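You operate a simulated robot arm through the tools that you are given. There is no shell and no other tool.

Carry out the task below with a simulated robot arm. There is one attempt and no reset: what you move stays moved.

TASK
Wind the poster onto the green slim tube.
Fine: lay it in the winder and shut the yellow clamp; afterwards open the clamp and put the roll back on the rack.

It is judged by the outcome, as a careful person would: the job done as asked, and still so three seconds after it is handed in. It fails if anything else is knocked over, pushed out of place, dropped, spilled or broken.

THE ROBOT
A 7-joint arm with a two-finger parallel gripper, fixed in place. Base frame: the origin is on the floor under the middle of its stand, x ahead of it, y to its left, z up; the work surface is at about z = 840. Units: mm, rad, N and s.
It reaches about 1247 mm from its shoulder. Its first joint turns from -2.304 to 2.304 rad. Payload 3.91 kg.
Tool frame: the origin (TCP) lies between the finger pads and is the grasp point; the fingertips stand 30 mm ahead of it; z points along the fingers, y is the line along which they close. The gripper opens to 110 mm. The fingers are 20 mm wide and 10 mm thick; the gripper's body (48 by 112 mm) begins 55 mm behind the TCP.
Orientation is that of the tool frame in the base frame, as a unit quaternion [w, x, y, z]. With the fingers straight down and closing along the base's y, the tool's x points along the base's -x, its y along +y and its z along -z.

THE INTERFACE
- The arm moves only by the tool drive_tool. Its argument "deltas" is a list of rows, each a list of 2 entries, a list of its own where there are three numbers: the shift along the tool's x, y, z in units of 200 mm (1.0 is 200 mm), then the turn, a rotation vector about the tool's x, y, z in units of 120 degrees (1.0 is 120 degrees). In form: [[[tx, ty, tz], [ax, ay, az]], ...]. A call has 1 to 20 rows; each row is the pose to reach, as a shift and turn from the pose commanded when the call began, along the tool's axes at that moment. "hand" is the opening, from 0 (shut) to 1 (fully open), set as the call begins (left out, the last holds). A call with a number of a shift or a turn outside -1 to 1 is refused whole. Rows are played at 5 a second. More than 50 mm and 0.15 rad between two rows, or a gripper value outside its range, and nothing of the call is played. Where a pose cannot be reached the arm comes as near as it can. A force on the tool above 90 N (or 10 N above the force at the start of the call, whichever is more), or a blocked arm, ends the call early, and 0.2 s more pass. The fingers move at their own pace (about 108 mm/s each) and stop on an object; they squeeze with about 21 N. The grip force told is the motor's: it shows also when the fingers shut on nothing. Time passes only in rows, and 0.2 s behind the last, so rows that repeat a pose let the fingers close. The reply holds the time, the measured pose of the TCP, the force on the tool along the base axes, the opening and the grip force, in the units named above and with some noise, with the torque about the TCP (base axes, N m) and any sound that the robot's microphone picked up.
- Cameras (640 x 400 px; columns grow to the right, rows downward): "scene" is fixed at [216.1, 510.2, 1450.1]; the picture's right is [-0.22, -0.97, 0.00], its down [-0.71, 0.16, -0.68] and it looks along [0.67, -0.15, -0.73] (base axes); focal length 214 px, centre (320, 200). "wrist" rides on the gripper at [72, 17, -103] in the tool frame; the picture's right is [-0.23, 0.97, 0.00], its down [-0.76, -0.18, -0.62] and it looks along [-0.61, -0.14, 0.78] (tool axes); focal length 222 px, centre (320, 200). There is no depth. A picture from a camera that has moved, and an enlarged one, comes with that camera's place and axes in the base frame and with its lens. The place of the scene camera against the robot may be out by one fixed shift of up to 18 mm in any direction.
- get_image(camera): a new picture of that camera. No time passes.
- zoom(camera, box): a new picture of the part [left, top, right, bottom] of that camera's present view, enlarged. No time passes.
- hand_in(): hands the job in; it is judged then, once.

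Places have to be worked out from the pictures, the camera data and where the tool is seen. Open the gripper and draw the arm clear of the work before you hand the job in, unless the task says otherwise.

The tools are called after "Request:" by a JSON object that holds its "fn" and its "kwargs". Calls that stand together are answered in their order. drive_tool: Moves the arm, as the interface text tells. Its arguments: {"type":"object","properties":{"deltas":{"type":"array","items":{"type":"array"}},"hand":{"type":"number"}},"required":["deltas"]} The other tools are called the same way: get_image (camera) takes a picture; zoom (camera, box) takes an enlarged picture of a part of a camera's view; hand_in () hands the job in.

At the start:

```text
time: 0.0
eef_pos: [356.1, 358.5, 1204.6]
tcp_rot: [-0.001, -0.001, 1.0, 0.001]
ft_force: [0.1, 0.5, 0.5]
torque: [-0.03, 0.0, -0.02]
finger_gap: 109.7
grip_force: 0.0
```

scene: 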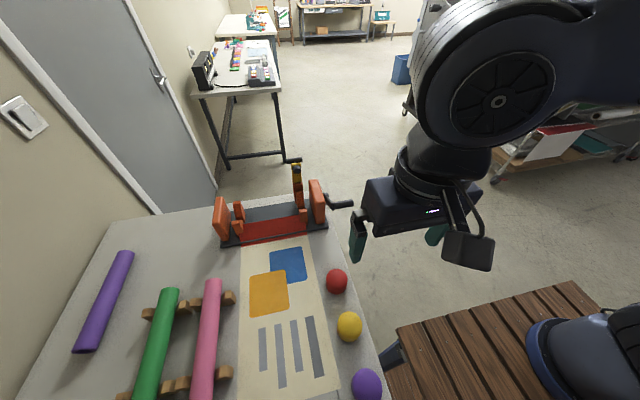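
wrist: 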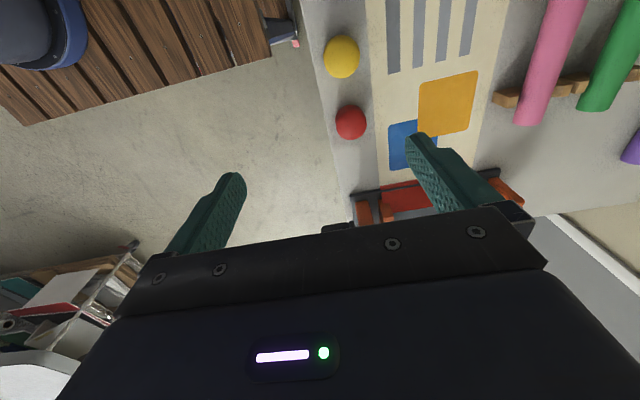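

I'll look closer at the winder, the tubes and the poster in enlarged pictures before moving.

Request:
{"fn": "zoom", "kwargs": {"camera": "scene", "box": [180, 140, 380, 265]}}

Request:
{"fn": "zoom", "kwargs": {"camera": "scene", "box": [60, 230, 400, 400]}}

Request:
{"fn": "zoom", "kwargs": {"camera": "wrist", "box": [300, 0, 640, 230]}}

```text
3.20 times, centred on (280, 202) of scene
camera zoom: at [216.1, 510.2, 1450.1], right [-0.22, -0.97, 0.0], down [-0.71, 0.16, -0.68], along [0.67, -0.15, -0.73], focal length 686 px, centre (448, 192)
```

zoom: 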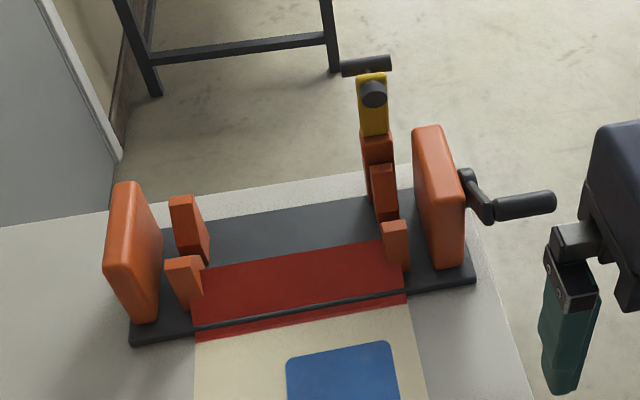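

```text
1.88 times, centred on (230, 315) of scene
camera zoom: at [216.1, 510.2, 1450.1], right [-0.22, -0.97, 0.0], down [-0.71, 0.16, -0.68], along [0.67, -0.15, -0.73], focal length 404 px, centre (489, -16)
```

zoom: 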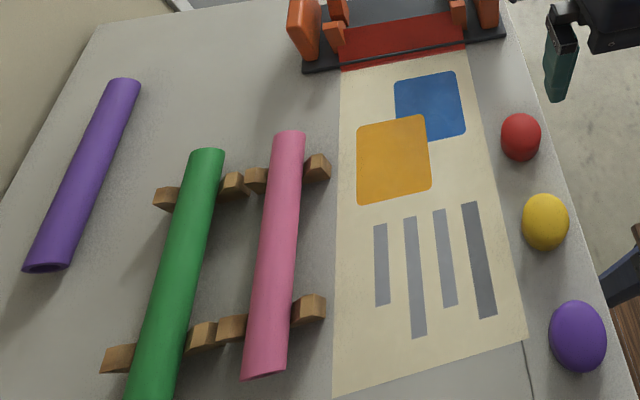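

```text
1.74 times, centred on (470, 115) of wrist
camera zoom: at [282.5, 373.7, 1307.5], right [0.23, 0.97, 0.0], down [0.76, -0.18, 0.62], along [0.61, -0.14, -0.78], focal length 386 px, centre (59, 348)
```

zoom: 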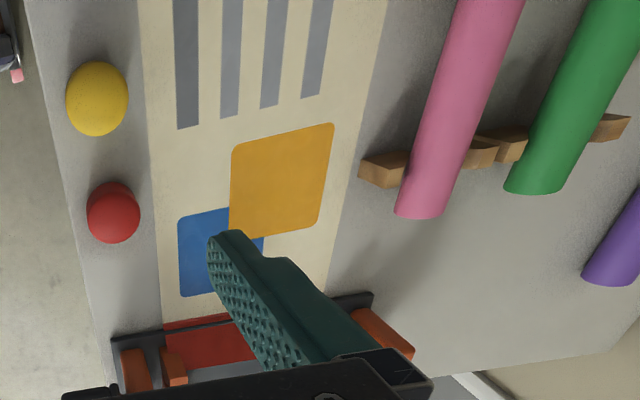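

The winder axis seems to run along base y (x≈640–740, y≈385–743), the poster lies at y≈460–680 in front of it, and the rack tubes lie along x at y≈735 and 838. I'll move the wrist high over the poster to get a good view of the winder.

Request:
{"fn": "drive_tool", "kwargs": {"deltas": [[[-0.05, 0.2, 0], [0, 0, 0]], [[-0.1, 0.4, 0], [0, 0, 0]], [[-0.15, 0.6, 0], [0, 0, 0]], [[-0.2, 0.8, 0], [0, 0, 0]], [[-0.25, 1.0, 0], [0, 0, 0]], [[-0.25, 1.0, 0.0], [0, 0, 0]]], "hand": 1}}

```text
time: 1.4
eef_pos: [406.6, 558.4, 1205.2]
tcp_rot: [0.0, 0.0, 1.0, 0.001]
ft_force: [-0.2, -0.3, -0.3]
torque: [0.04, -0.03, -0.02]
finger_gap: 109.7
grip_force: 0.0
```

The arm is above the poster now. I'll take pictures from here.

Request:
{"fn": "get_image", "kwargs": {"camera": "wrist"}}

Request:
{"fn": "get_image", "kwargs": {"camera": "scene"}}

```text
taken
camera wrist: at [332.8, 573.6, 1307.3], right [0.23, 0.97, 0.0], down [0.76, -0.18, 0.62], along [0.61, -0.14, -0.78], focal length 222 px, centre (320, 200)
```

wrist: 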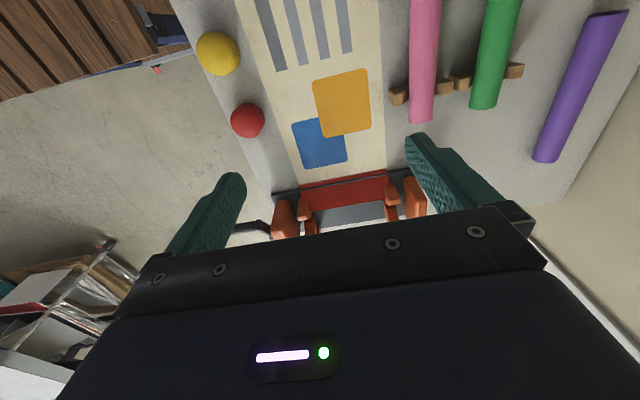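

```text
taken
```

scene: 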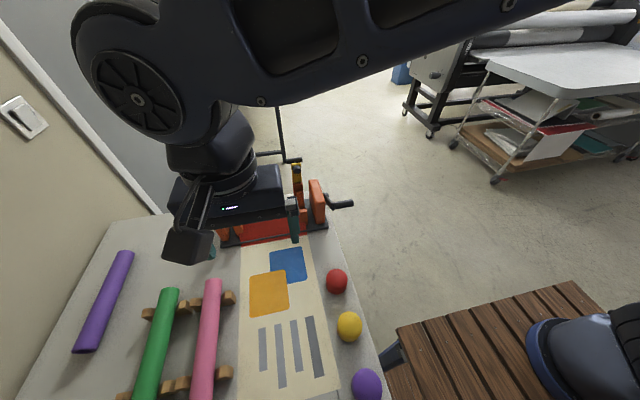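

The winder is hidden behind the gripper body; the camera sees best just behind the tool. I'll move forward 200 mm in x so the winder comes into the clear area.

Request:
{"fn": "drive_tool", "kwargs": {"deltas": [[[-0.2, 0, 0], [0, 0, 0]], [[-0.4, 0, 0], [0, 0, 0]], [[-0.6, 0, 0], [0, 0, 0]], [[-0.8, 0, 0], [0, 0, 0]], [[-1.0, 0, 0], [0, 0, 0]], [[-1.0, 0, 0.0], [0, 0, 0]]]}}

Request:
{"fn": "get_image", "kwargs": {"camera": "wrist"}}

```text
time: 2.8
eef_pos: [607.7, 558.2, 1204.3]
tcp_rot: [0.0, 0.0, 1.0, 0.0]
ft_force: [0.6, 0.6, 1.4]
torque: [0.03, 0.0, -0.04]
finger_gap: 110.0
grip_force: 0.0
```

```text
taken
camera wrist: at [534.7, 573.5, 1307.6], right [0.23, 0.97, 0.0], down [0.76, -0.18, 0.62], along [0.61, -0.14, -0.78], focal length 222 px, centre (320, 200)
```

wrist: 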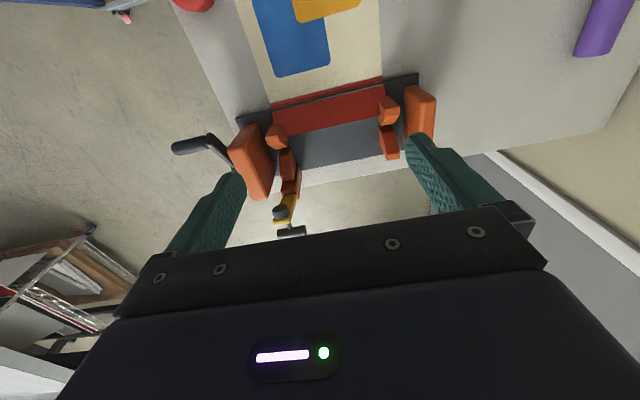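

Now the winder is in view. I'll enlarge it from this place.

Request:
{"fn": "zoom", "kwargs": {"camera": "wrist", "box": [160, 60, 460, 247]}}

Request:
{"fn": "zoom", "kwargs": {"camera": "wrist", "box": [220, 110, 330, 240]}}

Request:
{"fn": "zoom", "kwargs": {"camera": "scene", "box": [270, 140, 370, 250]}}

```text
2.13 times, centred on (310, 154) of wrist
camera zoom: at [534.7, 573.5, 1307.6], right [0.23, 0.97, 0.0], down [0.76, -0.18, 0.62], along [0.61, -0.14, -0.78], focal length 474 px, centre (341, 299)
```

zoom: 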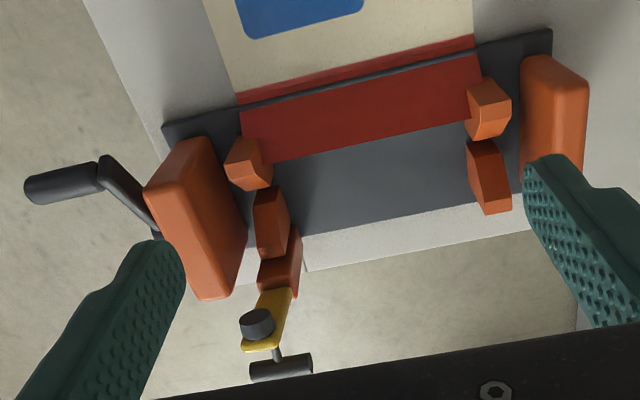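

```text
3.08 times, centred on (275, 175) of wrist
camera zoom: at [534.7, 573.5, 1307.6], right [0.23, 0.97, 0.0], down [0.76, -0.18, 0.62], along [0.61, -0.14, -0.78], focal length 684 px, centre (458, 277)
```

zoom: 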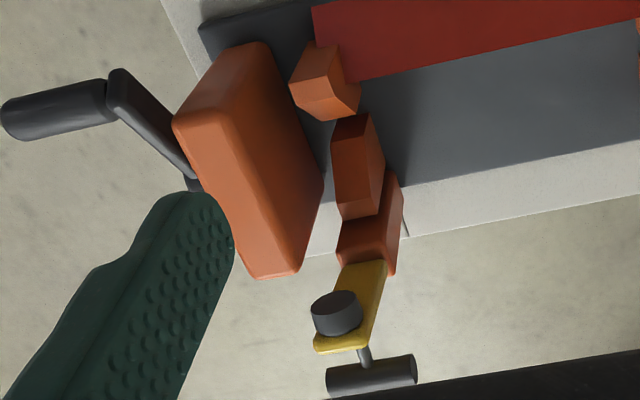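

```text
3.64 times, centred on (320, 195) of scene
camera zoom: at [216.1, 510.2, 1450.1], right [-0.22, -0.97, 0.0], down [-0.71, 0.16, -0.68], along [0.67, -0.15, -0.73], focal length 780 px, centre (320, 218)
```

zoom: 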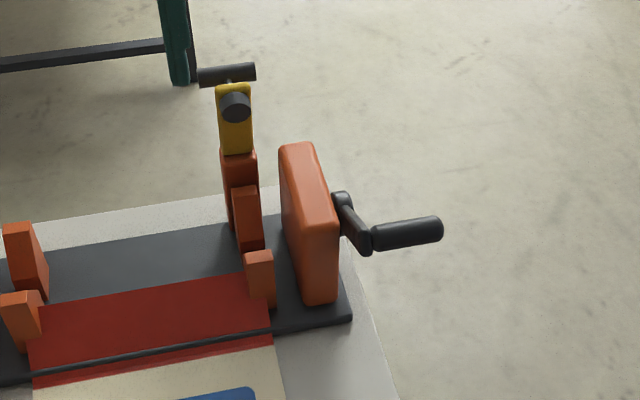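

From triangulating scene and wrist views, the clamp lever stands upright near (785,453), its T-handle near (825,452,1017), and the crank near (640–705,367,965). I'll take another view from a different place to refine these.

Request:
{"fn": "drive_tool", "kwargs": {"deltas": [[[-0.1, -0.2, 0], [0, 0, 0]], [[-0.2, -0.4, 0], [0, 0, 0]], [[-0.3, -0.6, 0], [0, 0, 0]], [[-0.4, -0.8, 0], [0, 0, 0]], [[-0.5, -1.0, 0], [0, 0, 0]], [[-0.6, -1.0, 0], [0, 0, 0]], [[-0.6, -1.0, 0], [0, 0, 0]]]}}

Request:
{"fn": "get_image", "kwargs": {"camera": "wrist"}}

Request:
{"fn": "zoom", "kwargs": {"camera": "scene", "box": [200, 140, 380, 253]}}

```text
time: 4.4
eef_pos: [725.5, 358.9, 1204.4]
tcp_rot: [0.0, -0.001, 1.0, -0.001]
ft_force: [0.3, -0.8, -0.7]
torque: [-0.02, 0.0, 0.01]
finger_gap: 110.0
grip_force: 0.0
```

```text
taken
camera wrist: at [651.8, 373.7, 1306.9], right [0.23, 0.97, 0.0], down [0.76, -0.18, 0.62], along [0.61, -0.14, -0.78], focal length 222 px, centre (320, 200)
```

wrist: 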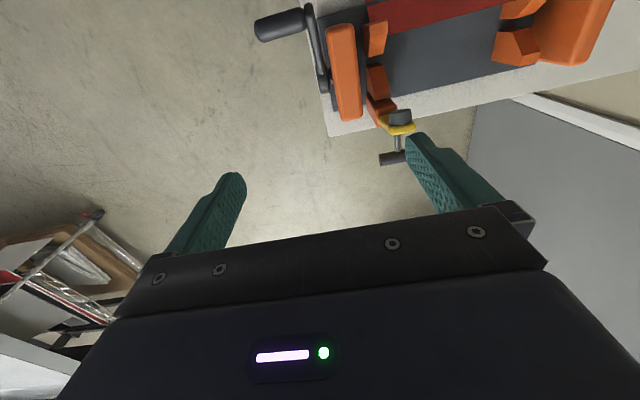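

```text
3.54 times, centred on (290, 196) of scene
camera zoom: at [216.1, 510.2, 1450.1], right [-0.22, -0.97, 0.0], down [-0.71, 0.16, -0.68], along [0.67, -0.15, -0.73], focal length 759 px, centre (426, 212)
```

zoom: 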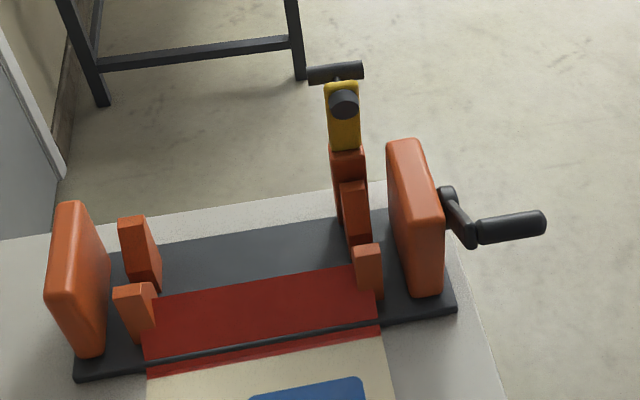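

Request:
{"fn": "zoom", "kwargs": {"camera": "wrist", "box": [230, 0, 450, 180]}}

Request:
{"fn": "zoom", "kwargs": {"camera": "wrist", "box": [240, 0, 640, 200]}}

```text
2.22 times, centred on (340, 90) of wrist
camera zoom: at [651.8, 373.7, 1306.9], right [0.23, 0.97, 0.0], down [0.76, -0.18, 0.62], along [0.61, -0.14, -0.78], focal length 494 px, centre (276, 444)
```

zoom: 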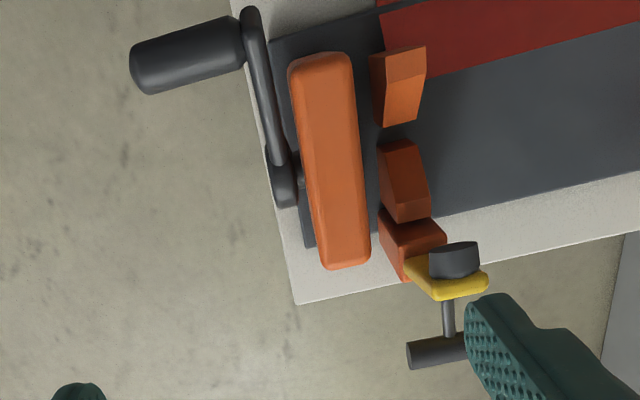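

```text
1.60 times, centred on (440, 100) of wrist
camera zoom: at [651.8, 373.7, 1306.9], right [0.23, 0.97, 0.0], down [0.76, -0.18, 0.62], along [0.61, -0.14, -0.78], focal length 355 px, centre (128, 360)
```

zoom: 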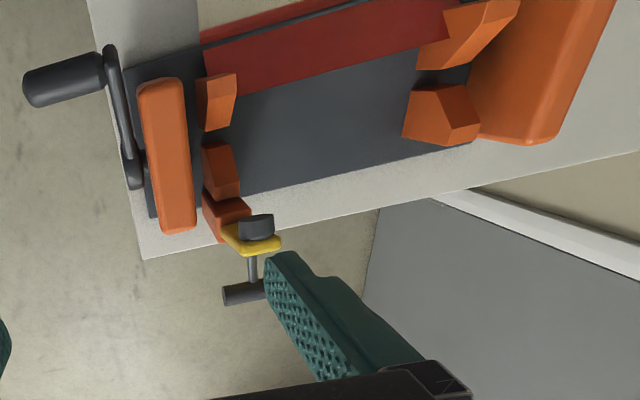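

These two wrist views agree well: T‑handle bar at (827, 424–480, 1015), pad at (766,451,1024), crank handle along y at (644, 296–356, 961), right end plate x 660–775, inner face y≈411. Next I'll look at the rack and the tubes, moving back and left at the same height.

Request:
{"fn": "drive_tool", "kwargs": {"deltas": [[[0.15, 0.2, 0], [0, 0, 0]], [[0.3, 0.4, 0], [0, 0, 0]], [[0.45, 0.6, 0], [0, 0, 0]], [[0.6, 0.8, 0], [0, 0, 0]], [[0.75, 1.0, 0], [0, 0, 0]], [[0.95, 1.0, 0], [0, 0, 0]], [[0.95, 1.0, 0], [0, 0, 0]]]}}

Request:
{"fn": "drive_tool", "kwargs": {"deltas": [[[0.15, 0.2, 0], [0, 0, 0]], [[0.3, 0.4, 0], [0, 0, 0]], [[0.45, 0.6, 0], [0, 0, 0]], [[0.6, 0.8, 0], [0, 0, 0]], [[0.75, 1.0, 0], [0, 0, 0]], [[0.9, 1.0, 0], [0, 0, 0]], [[0.9, 1.0, 0], [0, 0, 0]]]}}

Request:
{"fn": "get_image", "kwargs": {"camera": "wrist"}}

```text
time: 6.0
eef_pos: [535.6, 557.7, 1208.0]
tcp_rot: [0.0, 0.0, 1.0, 0.001]
ft_force: [-0.2, 0.9, -0.2]
torque: [-0.02, -0.02, 0.0]
finger_gap: 110.0
grip_force: 0.0
```

```text
time: 7.6
eef_pos: [354.2, 758.0, 1206.2]
tcp_rot: [0.0, -0.001, 1.0, -0.001]
ft_force: [-0.4, 0.7, 0.3]
torque: [0.0, 0.02, -0.02]
finger_gap: 110.2
grip_force: 0.0
```

```text
taken
camera wrist: at [280.4, 772.8, 1309.5], right [0.23, 0.97, 0.0], down [0.76, -0.18, 0.62], along [0.61, -0.14, -0.78], focal length 222 px, centre (320, 200)
```

wrist: 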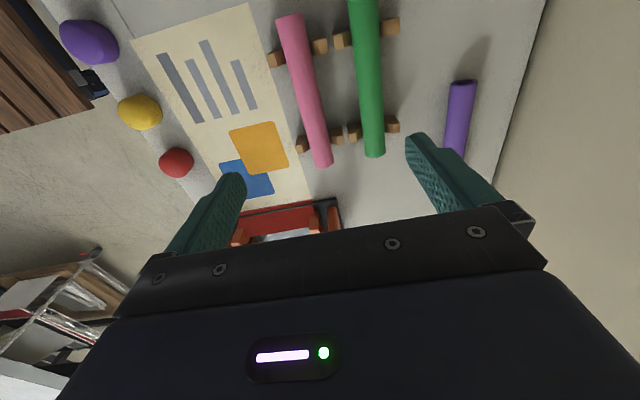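

The near end of the green tube is cut off at the picture's top. I'll move back 120 mm in x, and toward the tubes, and look again.

Request:
{"fn": "drive_tool", "kwargs": {"deltas": [[[0.2, 0.1, 0], [0, 0, 0]], [[0.4, 0.2, 0], [0, 0, 0]], [[0.6, 0.3, 0], [0, 0, 0]], [[0.6, 0.3, 0], [0, 0, 0]]]}}

Request:
{"fn": "get_image", "kwargs": {"camera": "wrist"}}

Request:
{"fn": "zoom", "kwargs": {"camera": "wrist", "box": [230, 0, 550, 200]}}

```text
time: 8.6
eef_pos: [234.9, 819.6, 1204.3]
tcp_rot: [0.0, 0.0, 1.0, 0.001]
ft_force: [-0.4, 0.3, -0.1]
torque: [-0.02, 0.01, -0.01]
finger_gap: 109.9
grip_force: 0.1
```

```text
taken
camera wrist: at [161.7, 835.3, 1306.4], right [0.23, 0.97, 0.0], down [0.76, -0.18, 0.62], along [0.61, -0.14, -0.78], focal length 222 px, centre (320, 200)
```

wrist: 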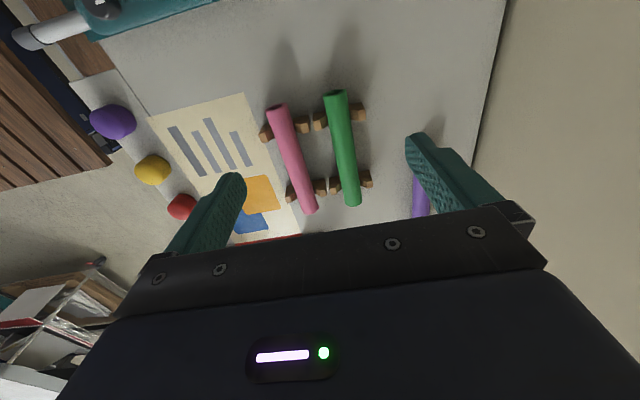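

```text
2.00 times, centred on (390, 100) of wrist
camera zoom: at [161.7, 835.3, 1306.4], right [0.23, 0.97, 0.0], down [0.76, -0.18, 0.62], along [0.61, -0.14, -0.78], focal length 444 px, centre (180, 400)
```

zoom: 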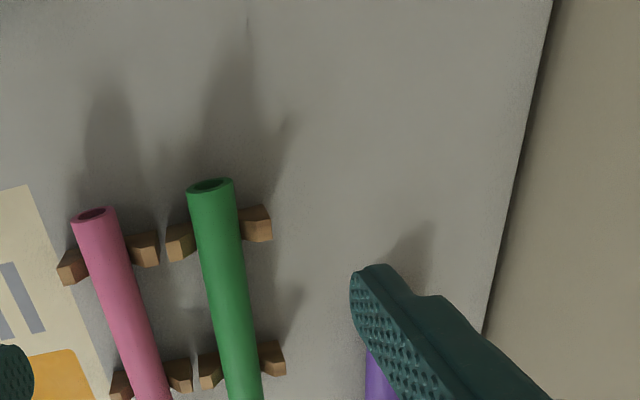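

Both tube ends are visible here. I'll enlarge the rack tightly to measure positions.

Request:
{"fn": "zoom", "kwargs": {"camera": "wrist", "box": [240, 80, 400, 220]}}

Request:
{"fn": "zoom", "kwargs": {"camera": "scene", "box": [60, 240, 260, 400]}}

```text
2.86 times, centred on (320, 150) of wrist
camera zoom: at [161.7, 835.3, 1306.4], right [0.23, 0.97, 0.0], down [0.76, -0.18, 0.62], along [0.61, -0.14, -0.78], focal length 635 px, centre (320, 343)
```

zoom: 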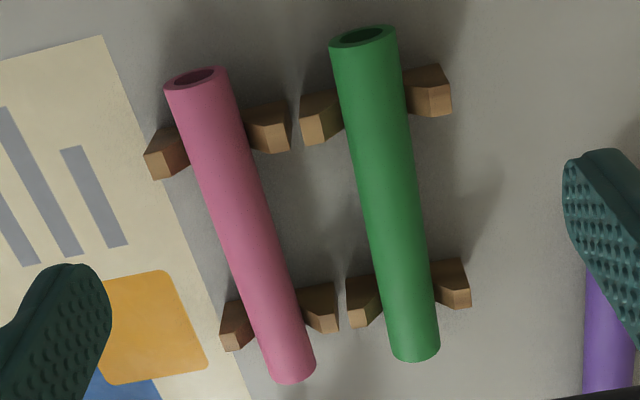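

```text
2.50 times, centred on (160, 320) of scene
camera zoom: at [216.1, 510.2, 1450.1], right [-0.22, -0.97, 0.0], down [-0.71, 0.16, -0.68], along [0.67, -0.15, -0.73], focal length 536 px, centre (720, -100)
```

zoom: 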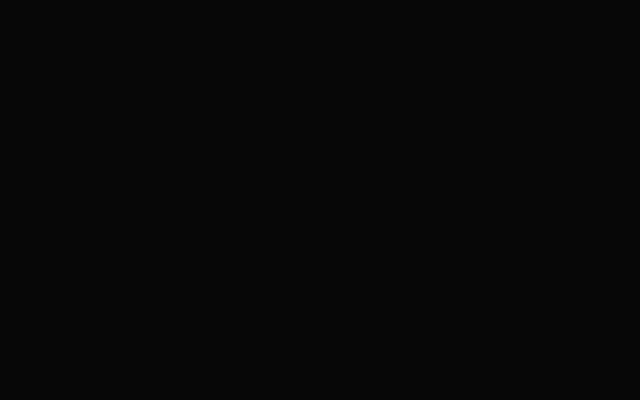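

The green tube lies along x from about x=264 to 522 at y≈838, diameter ≈43; the pink one at y≈731. I'll go above the green tube's middle (x≈392, y≈838), with the tips well above it, and look again.

Request:
{"fn": "drive_tool", "kwargs": {"deltas": [[[-0.2, 0.03, 0], [0, 0, 0]], [[-0.4, 0.06, 0], [0, 0, 0]], [[-0.6, 0.09, 0], [0, 0, 0]], [[-0.785, 0.092, 0], [0, 0, 0]], [[-0.785, 0.092, 0.2], [0, 0, 0]], [[-0.785, 0.092, 0.4], [0, 0, 0]], [[-0.785, 0.092, 0.6], [0, 0, 0]], [[-0.785, 0.092, 0.8], [0, 0, 0]], [[-0.785, 0.092, 0.8], [0, 0, 0]]], "hand": 0.8}}

Request:
{"fn": "get_image", "kwargs": {"camera": "wrist"}}

Request:
{"fn": "get_image", "kwargs": {"camera": "scene"}}

```text
time: 10.6
eef_pos: [393.5, 836.7, 1046.2]
tcp_rot: [0.0, -0.001, 1.0, 0.001]
ft_force: [0.0, 0.4, -0.6]
torque: [-0.03, 0.03, -0.02]
finger_gap: 88.0
grip_force: 0.1
```

```text
taken
camera wrist: at [319.5, 851.7, 1149.2], right [0.23, 0.97, 0.0], down [0.76, -0.18, 0.62], along [0.61, -0.14, -0.78], focal length 222 px, centre (320, 200)
```

wrist: 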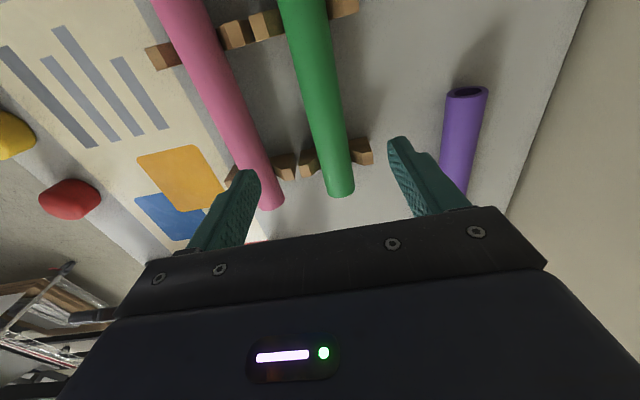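

```text
taken
```

scene: 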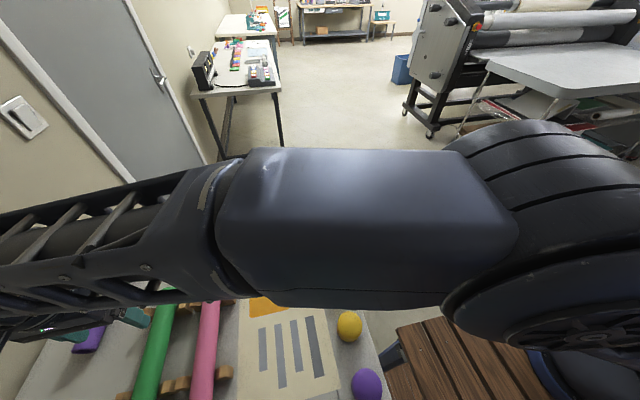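

Now I'll enlarge the wrist view to measure the tube between the fingers.

Request:
{"fn": "zoom", "kwargs": {"camera": "wrist", "box": [220, 80, 440, 220]}}

Request:
{"fn": "zoom", "kwargs": {"camera": "wrist", "box": [200, 0, 420, 138]}}

```text
2.86 times, centred on (330, 150) of wrist
camera zoom: at [319.5, 851.7, 1149.2], right [0.23, 0.97, 0.0], down [0.76, -0.18, 0.62], along [0.61, -0.14, -0.78], focal length 635 px, centre (291, 343)
```

zoom: 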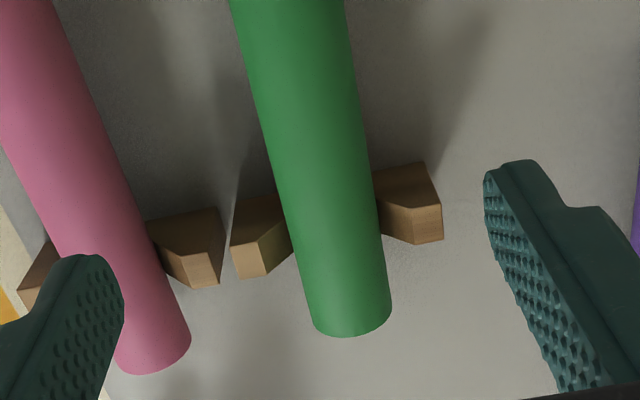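

```text
2.90 times, centred on (310, 69) of wrist
camera zoom: at [319.5, 851.7, 1149.2], right [0.23, 0.97, 0.0], down [0.76, -0.18, 0.62], along [0.61, -0.14, -0.78], focal length 644 px, centre (349, 580)
```

zoom: 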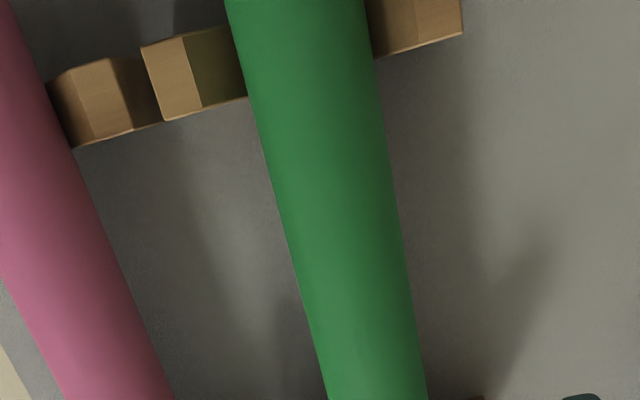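

The tube's middle is at about (392, 838) with its centre near z≈877 and diameter ≈43. I'll descend straight to z≈886 with the fingers straddling it.

Request:
{"fn": "drive_tool", "kwargs": {"deltas": [[[0.007, 0.007, 0.2], [0, 0, 0]], [[0.007, 0.007, 0.4], [0, 0, 0]], [[0.007, 0.007, 0.55], [0, 0, 0]], [[0.007, 0.007, 0.65], [0, 0, 0]], [[0.007, 0.007, 0.75], [0, 0, 0]], [[0.007, 0.007, 0.8], [0, 0, 0]], [[0.007, 0.007, 0.8], [0, 0, 0]]], "hand": 0.75}}

Request:
{"fn": "get_image", "kwargs": {"camera": "wrist"}}

```text
time: 12.2
eef_pos: [389.8, 837.7, 885.3]
tcp_rot: [0.0, -0.001, 1.0, 0.0]
ft_force: [-0.9, 0.1, -0.1]
torque: [-0.01, 0.02, 0.01]
finger_gap: 82.4
grip_force: 0.0
```

```text
taken
camera wrist: at [317.2, 853.0, 988.8], right [0.23, 0.97, 0.0], down [0.76, -0.18, 0.62], along [0.61, -0.14, -0.78], focal length 222 px, centre (320, 200)
```

wrist: 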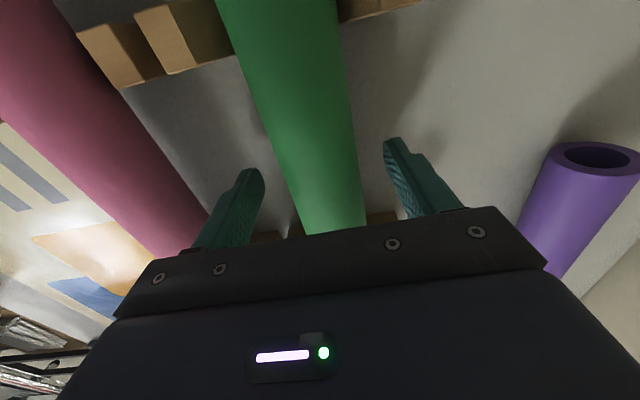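

The tube is nicely between the fingers. I close the gripper in place.

Request:
{"fn": "drive_tool", "kwargs": {"deltas": [[[0, 0, 0], [0, 0, 0]], [[0, 0, 0], [0, 0, 0]], [[0, 0, 0], [0, 0, 0]], [[0, 0, 0], [0, 0, 0]]], "hand": 0}}

Request:
{"fn": "get_image", "kwargs": {"camera": "wrist"}}

```text
time: 13.2
eef_pos: [390.4, 838.5, 887.3]
tcp_rot: [0.0, -0.001, 1.0, 0.002]
ft_force: [1.9, 29.1, 15.4]
torque: [0.4, 0.07, -0.41]
finger_gap: 42.7
grip_force: 20.9
```

```text
taken
camera wrist: at [316.9, 853.9, 990.3], right [0.23, 0.97, 0.0], down [0.76, -0.18, 0.62], along [0.61, -0.14, -0.78], focal length 222 px, centre (320, 200)
```

wrist: 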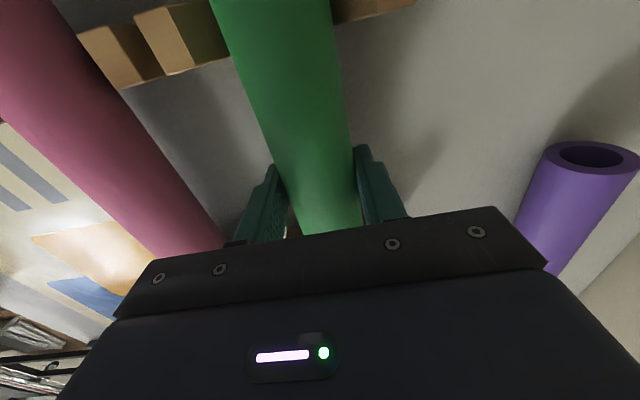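

It holds the tube (gap 42.7 mm) with a sideways load of ~29 N, so the tube's true rest centre is a bit further in +y (≈839.5). I shift 1.5 mm to +y to relieve it and then lift slowly.

Request:
{"fn": "drive_tool", "kwargs": {"deltas": [[[0, 0.006, 0], [0, 0, 0]], [[0, 0.008, -0.01], [0, 0, 0]], [[0, 0.008, -0.01], [0, 0, 0]]]}}

```text
time: 14.0
eef_pos: [391.3, 839.3, 885.6]
tcp_rot: [-0.001, -0.001, 1.0, -0.001]
ft_force: [-3.4, 9.9, 2.4]
torque: [0.14, 0.14, -0.28]
finger_gap: 43.0
grip_force: 20.9
```

The side load dropped to ~10 N, so the rest centre is y≈839.8. Now I lift the tube straight up.

Request:
{"fn": "drive_tool", "kwargs": {"deltas": [[[0, 0.002, -0.05], [0, 0, 0]], [[0, 0.002, -0.15], [0, 0, 0]], [[0, 0.002, -0.35], [0, 0, 0]], [[0, 0.002, -0.55], [0, 0, 0]], [[0, 0.002, -0.75], [0, 0, 0]], [[0, 0.002, -0.95], [0, 0, 0]], [[0, 0.002, -1.0], [0, 0, 0]], [[0, 0.002, -1.0], [0, 0, 0]]]}}

Request:
{"fn": "get_image", "kwargs": {"camera": "wrist"}}

Request:
{"fn": "get_image", "kwargs": {"camera": "scene"}}

```text
time: 15.8
eef_pos: [390.7, 840.0, 1087.4]
tcp_rot: [0.0, -0.001, 1.0, 0.002]
ft_force: [0.2, 0.6, -0.6]
torque: [-0.02, -0.04, -0.03]
finger_gap: 42.7
grip_force: 20.4
```

```text
taken
camera wrist: at [317.3, 855.7, 1189.9], right [0.23, 0.97, 0.0], down [0.76, -0.18, 0.62], along [0.61, -0.14, -0.78], focal length 222 px, centre (320, 200)
```

wrist: 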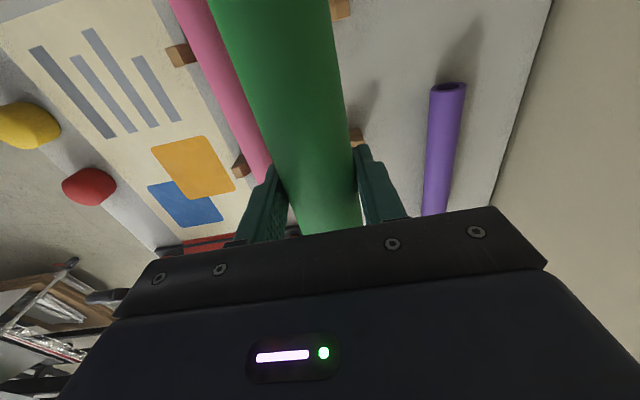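

```text
taken
```

scene: 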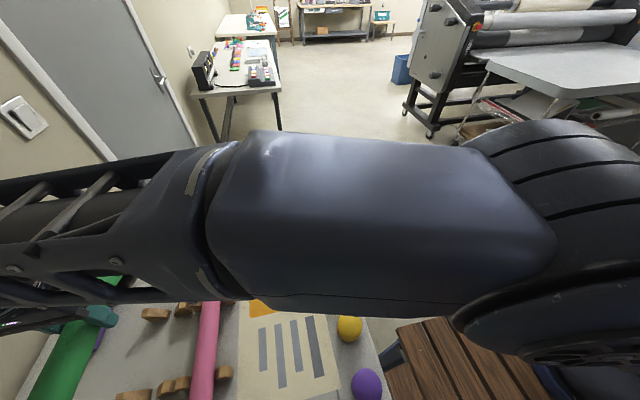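

The tube is lifted cleanly. Now I'll carry it toward the winder at z≈1145 while turning −90° about the tool axis so that the tube lies along y (camera ending on the −y side).

Request:
{"fn": "drive_tool", "kwargs": {"deltas": [[[-0.07, -0.06, -0.03], [0, 0, -0.065]], [[-0.14, -0.12, -0.06], [0, 0, -0.13]], [[-0.21, -0.18, -0.09], [0, 0, -0.195]], [[-0.28, -0.24, -0.12], [0, 0, -0.26]], [[-0.35, -0.3, -0.15], [0, 0, -0.325]], [[-0.42, -0.36, -0.18], [0, 0, -0.39]], [[-0.49, -0.42, -0.21], [0, 0, -0.455]], [[-0.56, -0.48, -0.24], [0, 0, -0.52]], [[-0.63, -0.54, -0.27], [0, 0, -0.585]], [[-0.7, -0.6, -0.29], [0, 0, -0.65]], [[-0.77, -0.66, -0.29], [0, 0, -0.715]], [[-0.84, -0.72, -0.29], [0, 0, -0.75]], [[-0.84, -0.72, -0.29], [0, 0, -0.75]]]}}

Request:
{"fn": "get_image", "kwargs": {"camera": "wrist"}}

Request:
{"fn": "get_image", "kwargs": {"camera": "scene"}}

```text
time: 18.6
eef_pos: [558.5, 697.2, 1145.0]
tcp_rot: [0.0, 0.707, -0.707, -0.001]
ft_force: [-0.2, -0.6, -1.2]
torque: [0.03, 0.0, 0.02]
finger_gap: 42.9
grip_force: 20.6
```

```text
taken
camera wrist: at [541.3, 622.4, 1247.2], right [-0.97, 0.23, 0.0], down [0.18, 0.76, 0.62], along [0.14, 0.61, -0.78], focal length 222 px, centre (320, 200)
```

wrist: 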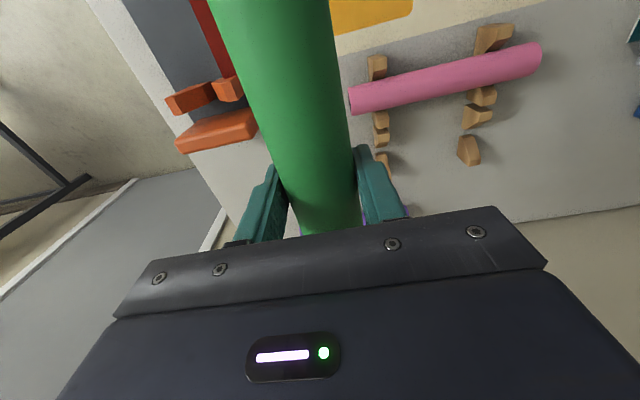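

```text
taken
```

scene: 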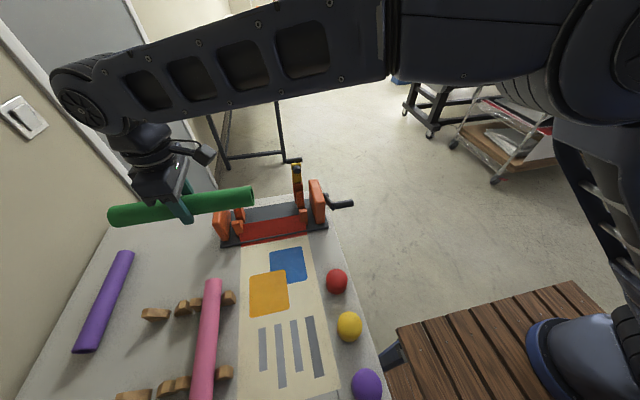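

The tube now lies along y and the grip is steady. I'll move it over the winder axis (717, 551.5) still at z≈1145, above the clamp's top (~1045).

Request:
{"fn": "drive_tool", "kwargs": {"deltas": [[[0.15, -0.16, 0], [0, 0, 0]], [[0.3, -0.32, 0], [0, 0, 0]], [[0.45, -0.48, 0], [0, 0, 0]], [[0.6, -0.64, 0], [0, 0, 0]], [[0.7285, -0.7925, 0], [0, 0, 0]], [[0.7285, -0.7925, 0], [0, 0, 0]], [[0.7285, -0.7925, 0], [0, 0, 0]]]}}

Request:
{"fn": "get_image", "kwargs": {"camera": "wrist"}}

Request:
{"fn": "zoom", "kwargs": {"camera": "scene", "box": [190, 120, 390, 260]}}

```text
time: 20.2
eef_pos: [716.5, 550.6, 1147.0]
tcp_rot: [0.0, 0.708, -0.706, -0.001]
ft_force: [0.2, 1.0, -0.1]
torque: [-0.02, 0.01, 0.02]
finger_gap: 42.9
grip_force: 21.2
```

```text
taken
camera wrist: at [699.4, 476.7, 1249.1], right [-0.97, 0.23, 0.0], down [0.18, 0.76, 0.62], along [0.14, 0.61, -0.78], focal length 222 px, centre (320, 200)
```

wrist: 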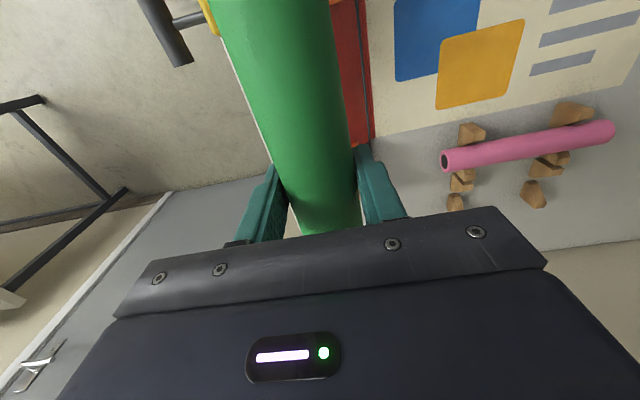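

```text
2.86 times, centred on (290, 190) of scene
camera zoom: at [216.1, 510.2, 1450.1], right [-0.22, -0.97, 0.0], down [-0.71, 0.16, -0.68], along [0.67, -0.15, -0.73], focal length 613 px, centre (406, 229)
```

zoom: 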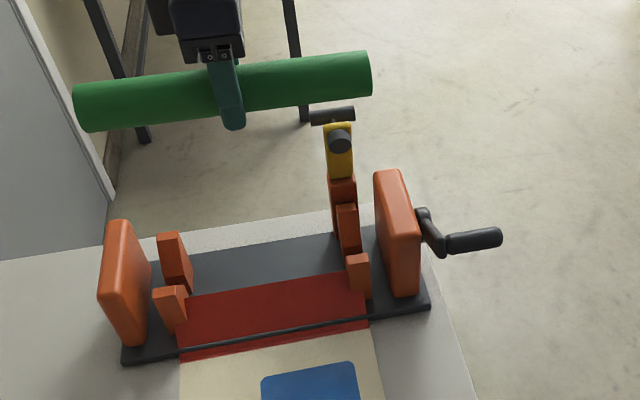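

The calibrated scene view shows the tube above the winder, length ≈252. I'll zoom the scene camera at both ends to check tube ends against the end plates' inner faces.

Request:
{"fn": "zoom", "kwargs": {"camera": "scene", "box": [210, 185, 270, 255]}}

Request:
{"fn": "zoom", "kwargs": {"camera": "scene", "box": [285, 160, 345, 240]}}

Request:
{"fn": "zoom", "kwargs": {"camera": "wrist", "box": [120, 0, 400, 180]}}

```text
5.71 times, centred on (240, 220) of scene
camera zoom: at [216.1, 510.2, 1450.1], right [-0.22, -0.97, 0.0], down [-0.71, 0.16, -0.68], along [0.67, -0.15, -0.73], focal length 1226 px, centre (777, 86)
```

zoom: 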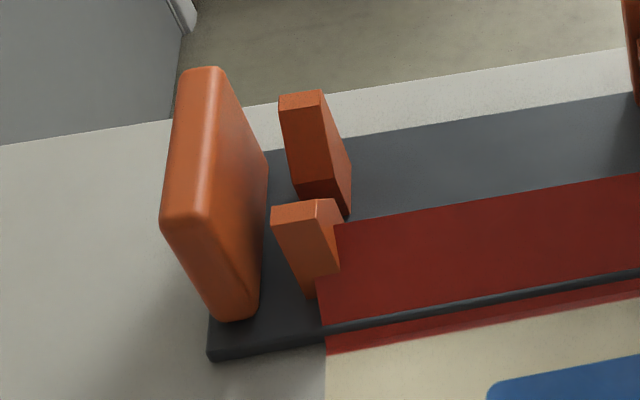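

```text
5.00 times, centred on (315, 200) of scene
camera zoom: at [216.1, 510.2, 1450.1], right [-0.22, -0.97, 0.0], down [-0.71, 0.16, -0.68], along [0.67, -0.15, -0.73], focal length 1072 px, centre (345, 200)
```

zoom: 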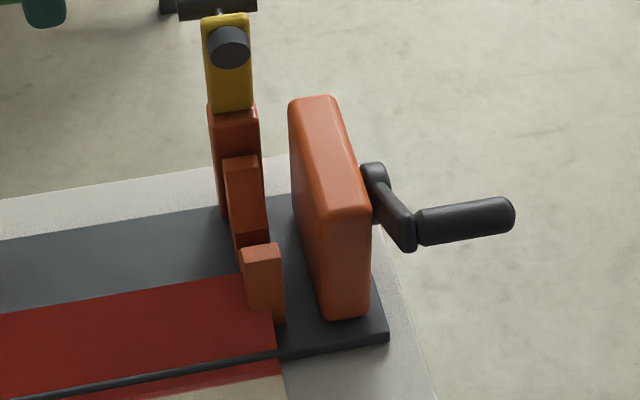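

```text
2.22 times, centred on (260, 90) of wrist
camera zoom: at [699.4, 476.7, 1249.1], right [-0.97, 0.23, 0.0], down [0.18, 0.76, 0.62], along [0.14, 0.61, -0.78], focal length 494 px, centre (453, 444)
```

zoom: 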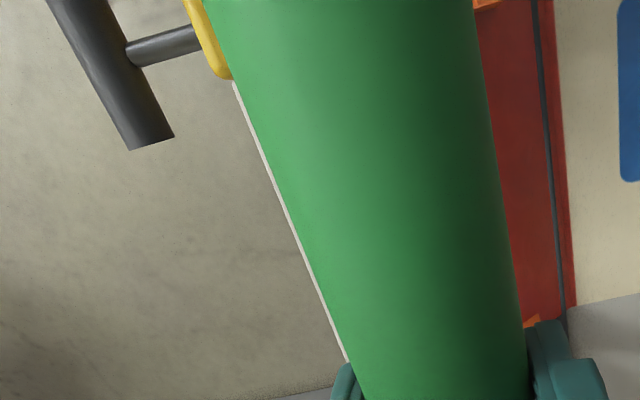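

From the calibrated views the winder's slot is centred at about y≈557 (cradles at y≈451 and ≈663), with the V's bottom at x≈718; tube ends would be at ≈430–684 between faces at ≈412 and ≈700. I lower to z≈1000 at (718, 556) first.

Request:
{"fn": "drive_tool", "kwargs": {"deltas": [[[-0.027, -0.0075, 0.0], [0, 0, 0]], [[-0.027, -0.0075, 0.2], [0, 0, 0]], [[-0.027, -0.0075, 0.4], [0, 0, 0]], [[-0.027, -0.0075, 0.6], [0, 0, 0]], [[-0.027, -0.0075, 0.735], [0, 0, 0]], [[-0.027, -0.0075, 0.735], [0, 0, 0]]]}}

Request:
{"fn": "get_image", "kwargs": {"camera": "wrist"}}

Request:
{"fn": "zoom", "kwargs": {"camera": "scene", "box": [190, 140, 370, 260]}}

```text
time: 21.6
eef_pos: [719.0, 556.4, 999.3]
tcp_rot: [0.0, 0.708, -0.706, 0.0]
ft_force: [-0.1, 0.4, 0.0]
torque: [0.01, -0.01, -0.03]
finger_gap: 42.7
grip_force: 21.0
```

```text
taken
camera wrist: at [701.0, 482.7, 1102.2], right [-0.97, 0.23, 0.0], down [0.18, 0.76, 0.62], along [0.14, 0.61, -0.78], focal length 222 px, centre (320, 200)
```

wrist: 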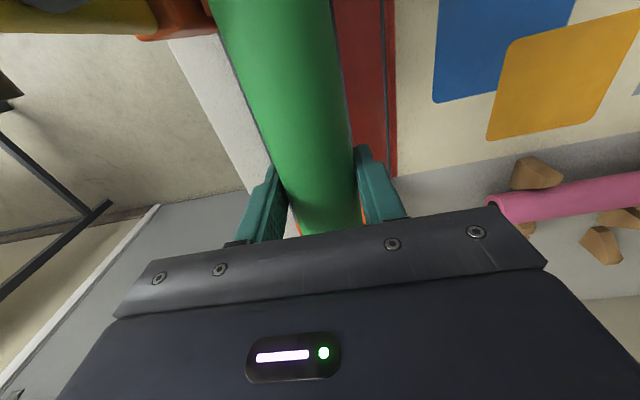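

```text
3.33 times, centred on (280, 200) of scene
camera zoom: at [216.1, 510.2, 1450.1], right [-0.22, -0.97, 0.0], down [-0.71, 0.16, -0.68], along [0.67, -0.15, -0.73], focal length 715 px, centre (453, 200)
```

zoom: 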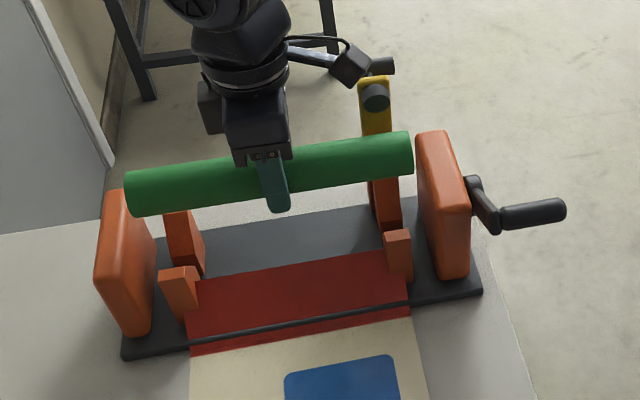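

The tube is level and centred (ends ≈430 and ≈682). I lower further to z≈945 and check clearances.

Request:
{"fn": "drive_tool", "kwargs": {"deltas": [[[0, 0, 0.1], [0, 0, 0]], [[0, 0, 0.2], [0, 0, 0]], [[0, 0, 0.27], [0, 0, 0]], [[0, 0, 0.27], [0, 0, 0]]]}}

Request:
{"fn": "zoom", "kwargs": {"camera": "scene", "box": [200, 150, 360, 260]}}

Request:
{"fn": "get_image", "kwargs": {"camera": "wrist"}}

```text
time: 22.6
eef_pos: [720.6, 558.6, 944.4]
tcp_rot: [-0.001, 0.708, -0.706, -0.002]
ft_force: [0.4, 0.2, -0.8]
torque: [0.05, 0.01, 0.03]
finger_gap: 43.0
grip_force: 21.4
```

```text
3.64 times, centred on (280, 205) of scene
camera zoom: at [216.1, 510.2, 1450.1], right [-0.22, -0.97, 0.0], down [-0.71, 0.16, -0.68], along [0.67, -0.15, -0.73], focal length 780 px, centre (466, 182)
```

zoom: 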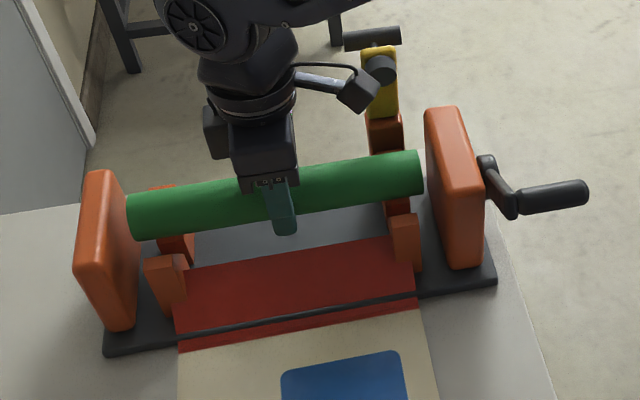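

```text
taken
camera wrist: at [702.6, 483.7, 1047.6], right [-0.97, 0.23, 0.0], down [0.18, 0.76, 0.62], along [0.14, 0.61, -0.78], focal length 222 px, centre (320, 200)
```

wrist: 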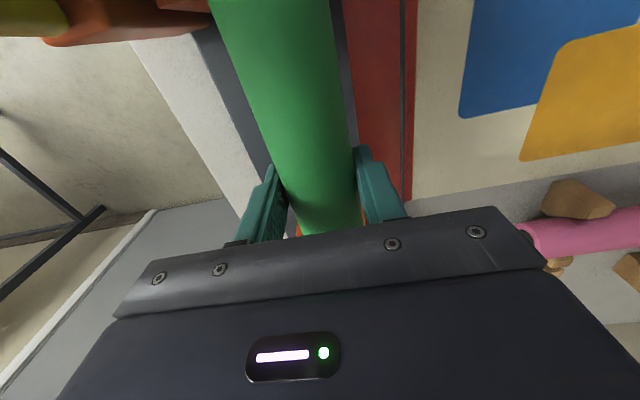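

Clear on both sides. I continue lowering in small steps, watching the force for contact with the cradles.

Request:
{"fn": "drive_tool", "kwargs": {"deltas": [[[0, 0, 0.03], [0, 0, 0]], [[0, 0, 0.06], [0, 0, 0]], [[0, 0, 0.06], [0, 0, 0]]]}}

Request:
{"fn": "drive_tool", "kwargs": {"deltas": [[[0, 0, 0.02], [0, 0, 0]], [[0, 0, 0.03], [0, 0, 0]], [[0, 0, 0.03], [0, 0, 0]]]}}

```text
time: 23.4
eef_pos: [719.4, 556.0, 932.4]
tcp_rot: [-0.001, 0.708, -0.706, 0.0]
ft_force: [0.4, 0.2, -0.5]
torque: [-0.02, 0.01, 0.0]
finger_gap: 42.8
grip_force: 21.0
```

```text
time: 24.2
eef_pos: [719.5, 556.4, 926.3]
tcp_rot: [0.0, 0.707, -0.707, 0.0]
ft_force: [0.5, 0.0, -1.6]
torque: [0.01, -0.03, -0.02]
finger_gap: 42.8
grip_force: 21.2
```

No contact yet at z≈926. I continue with 4–6 mm steps.

Request:
{"fn": "drive_tool", "kwargs": {"deltas": [[[0, 0, 0.02], [0, 0, 0]], [[0, 0, 0.025], [0, 0, 0]], [[0, 0, 0.025], [0, 0, 0]]]}}

Request:
{"fn": "zoom", "kwargs": {"camera": "scene", "box": [200, 180, 280, 260]}}

Request:
{"fn": "zoom", "kwargs": {"camera": "scene", "box": [275, 150, 355, 240]}}

```text
time: 25.0
eef_pos: [719.0, 556.5, 921.2]
tcp_rot: [-0.001, 0.707, -0.707, 0.001]
ft_force: [7.4, 1.4, 9.2]
torque: [-0.08, 0.01, -0.02]
finger_gap: 42.8
grip_force: 20.6
```

```text
5.00 times, centred on (240, 220) of scene
camera zoom: at [216.1, 510.2, 1450.1], right [-0.22, -0.97, 0.0], down [-0.71, 0.16, -0.68], along [0.67, -0.15, -0.73], focal length 1072 px, centre (720, 100)
```

zoom: 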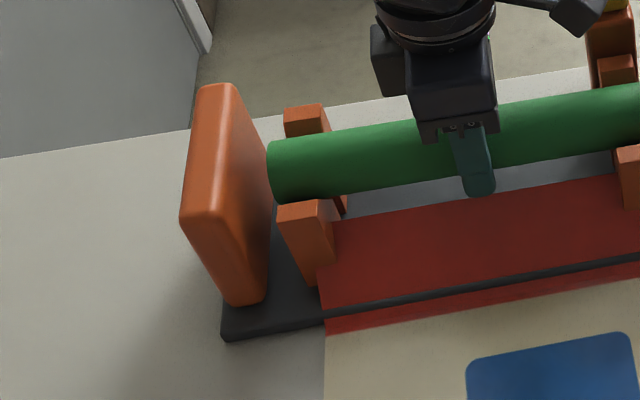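

```text
4.44 times, centred on (315, 195) of scene
camera zoom: at [216.1, 510.2, 1450.1], right [-0.22, -0.97, 0.0], down [-0.71, 0.16, -0.68], along [0.67, -0.15, -0.73], focal length 953 px, centre (342, 222)
```

zoom: 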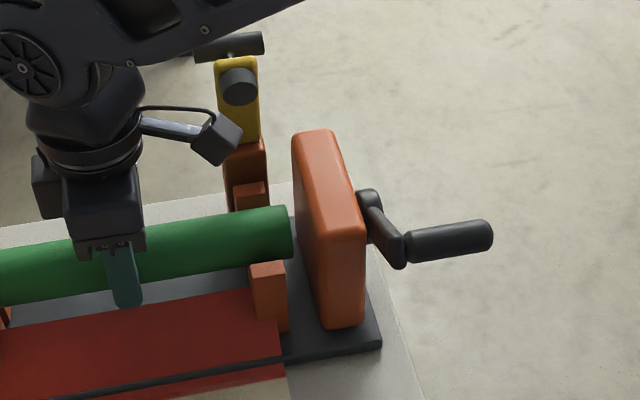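

Contact: the front slope pushes (+x 7 N, +z 9 N), so the V's middle is a bit further in +x. I shift 3 mm in +x and lower 2 mm.

Request:
{"fn": "drive_tool", "kwargs": {"deltas": [[[0, -0.008, 0], [0, 0, 0]], [[0, -0.015, 0.0], [0, 0, 0]], [[0, -0.015, 0.01], [0, 0, 0]], [[0, -0.015, 0.01], [0, 0, 0]]]}}

```text
time: 26.0
eef_pos: [721.0, 556.0, 919.8]
tcp_rot: [-0.001, 0.708, -0.706, -0.001]
ft_force: [-21.0, -8.0, 24.3]
torque: [-0.13, 0.37, -0.18]
finger_gap: 43.1
grip_force: 21.2
```

Now the back slope pushes, so the middle is ≈720. I shift back ~1.2 mm and raise 1 mm, then check.

Request:
{"fn": "drive_tool", "kwargs": {"deltas": [[[0, 0.005, -0.003], [0, 0, 0]], [[0, 0.006, -0.005], [0, 0, 0]], [[0, 0.006, -0.005], [0, 0, 0]]]}}

```text
time: 26.8
eef_pos: [720.8, 557.5, 922.1]
tcp_rot: [-0.001, 0.708, -0.707, -0.001]
ft_force: [-15.3, 4.6, 16.7]
torque: [0.13, 0.11, -0.37]
finger_gap: 43.2
grip_force: 21.2
```

Request:
{"fn": "drive_tool", "kwargs": {"deltas": [[[0, 0.004, 0], [0, 0, 0]], [[0, 0.005, 0], [0, 0, 0]], [[0, 0.005, 0], [0, 0, 0]]]}}

```text
time: 27.6
eef_pos: [721.2, 556.7, 920.2]
tcp_rot: [-0.001, 0.707, -0.707, 0.0]
ft_force: [1.0, 9.3, 15.6]
torque: [0.16, -0.06, -0.3]
finger_gap: 43.0
grip_force: 20.6
```

Forces are balanced now (x≈1 N, z≈16 N up), so the tube rests in both cradles. I open the fingers to release it.

Request:
{"fn": "drive_tool", "kwargs": {"deltas": [[[0, 0, 0], [0, 0, 0]], [[0, 0, 0], [0, 0, 0]], [[0, 0, 0], [0, 0, 0]]], "hand": 0.7}}

Request:
{"fn": "zoom", "kwargs": {"camera": "scene", "box": [200, 150, 360, 260]}}

Request:
{"fn": "get_image", "kwargs": {"camera": "wrist"}}

```text
time: 28.4
eef_pos: [719.5, 555.3, 918.9]
tcp_rot: [0.0, 0.709, -0.706, 0.0]
ft_force: [-0.3, 0.3, -0.2]
torque: [0.01, -0.03, 0.01]
finger_gap: 77.0
grip_force: 0.1
```

```text
3.64 times, centred on (280, 205) of scene
camera zoom: at [216.1, 510.2, 1450.1], right [-0.22, -0.97, 0.0], down [-0.71, 0.16, -0.68], along [0.67, -0.15, -0.73], focal length 780 px, centre (466, 182)
```

zoom: 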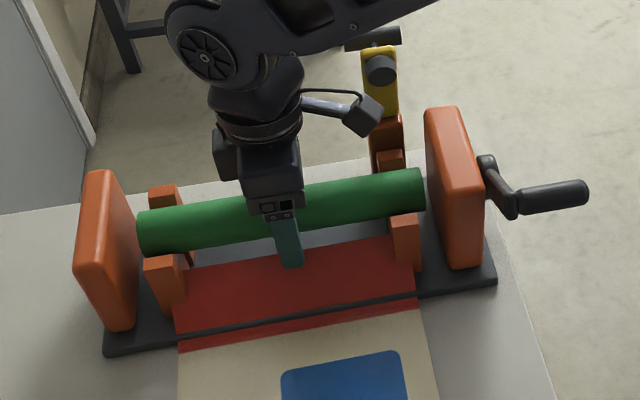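

```text
taken
camera wrist: at [702.3, 482.6, 1021.9], right [-0.97, 0.23, 0.0], down [0.18, 0.76, 0.62], along [0.14, 0.61, -0.78], focal length 222 px, centre (320, 200)
```

wrist: 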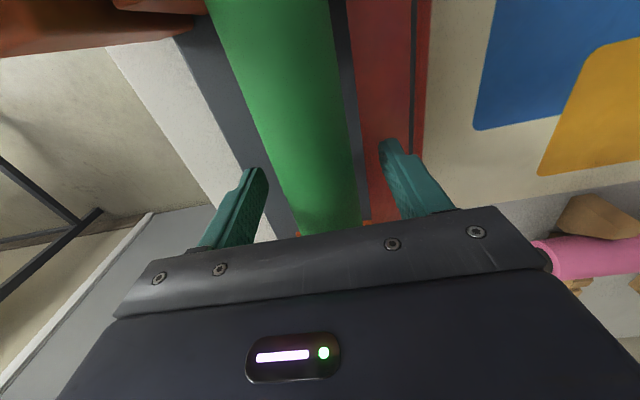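

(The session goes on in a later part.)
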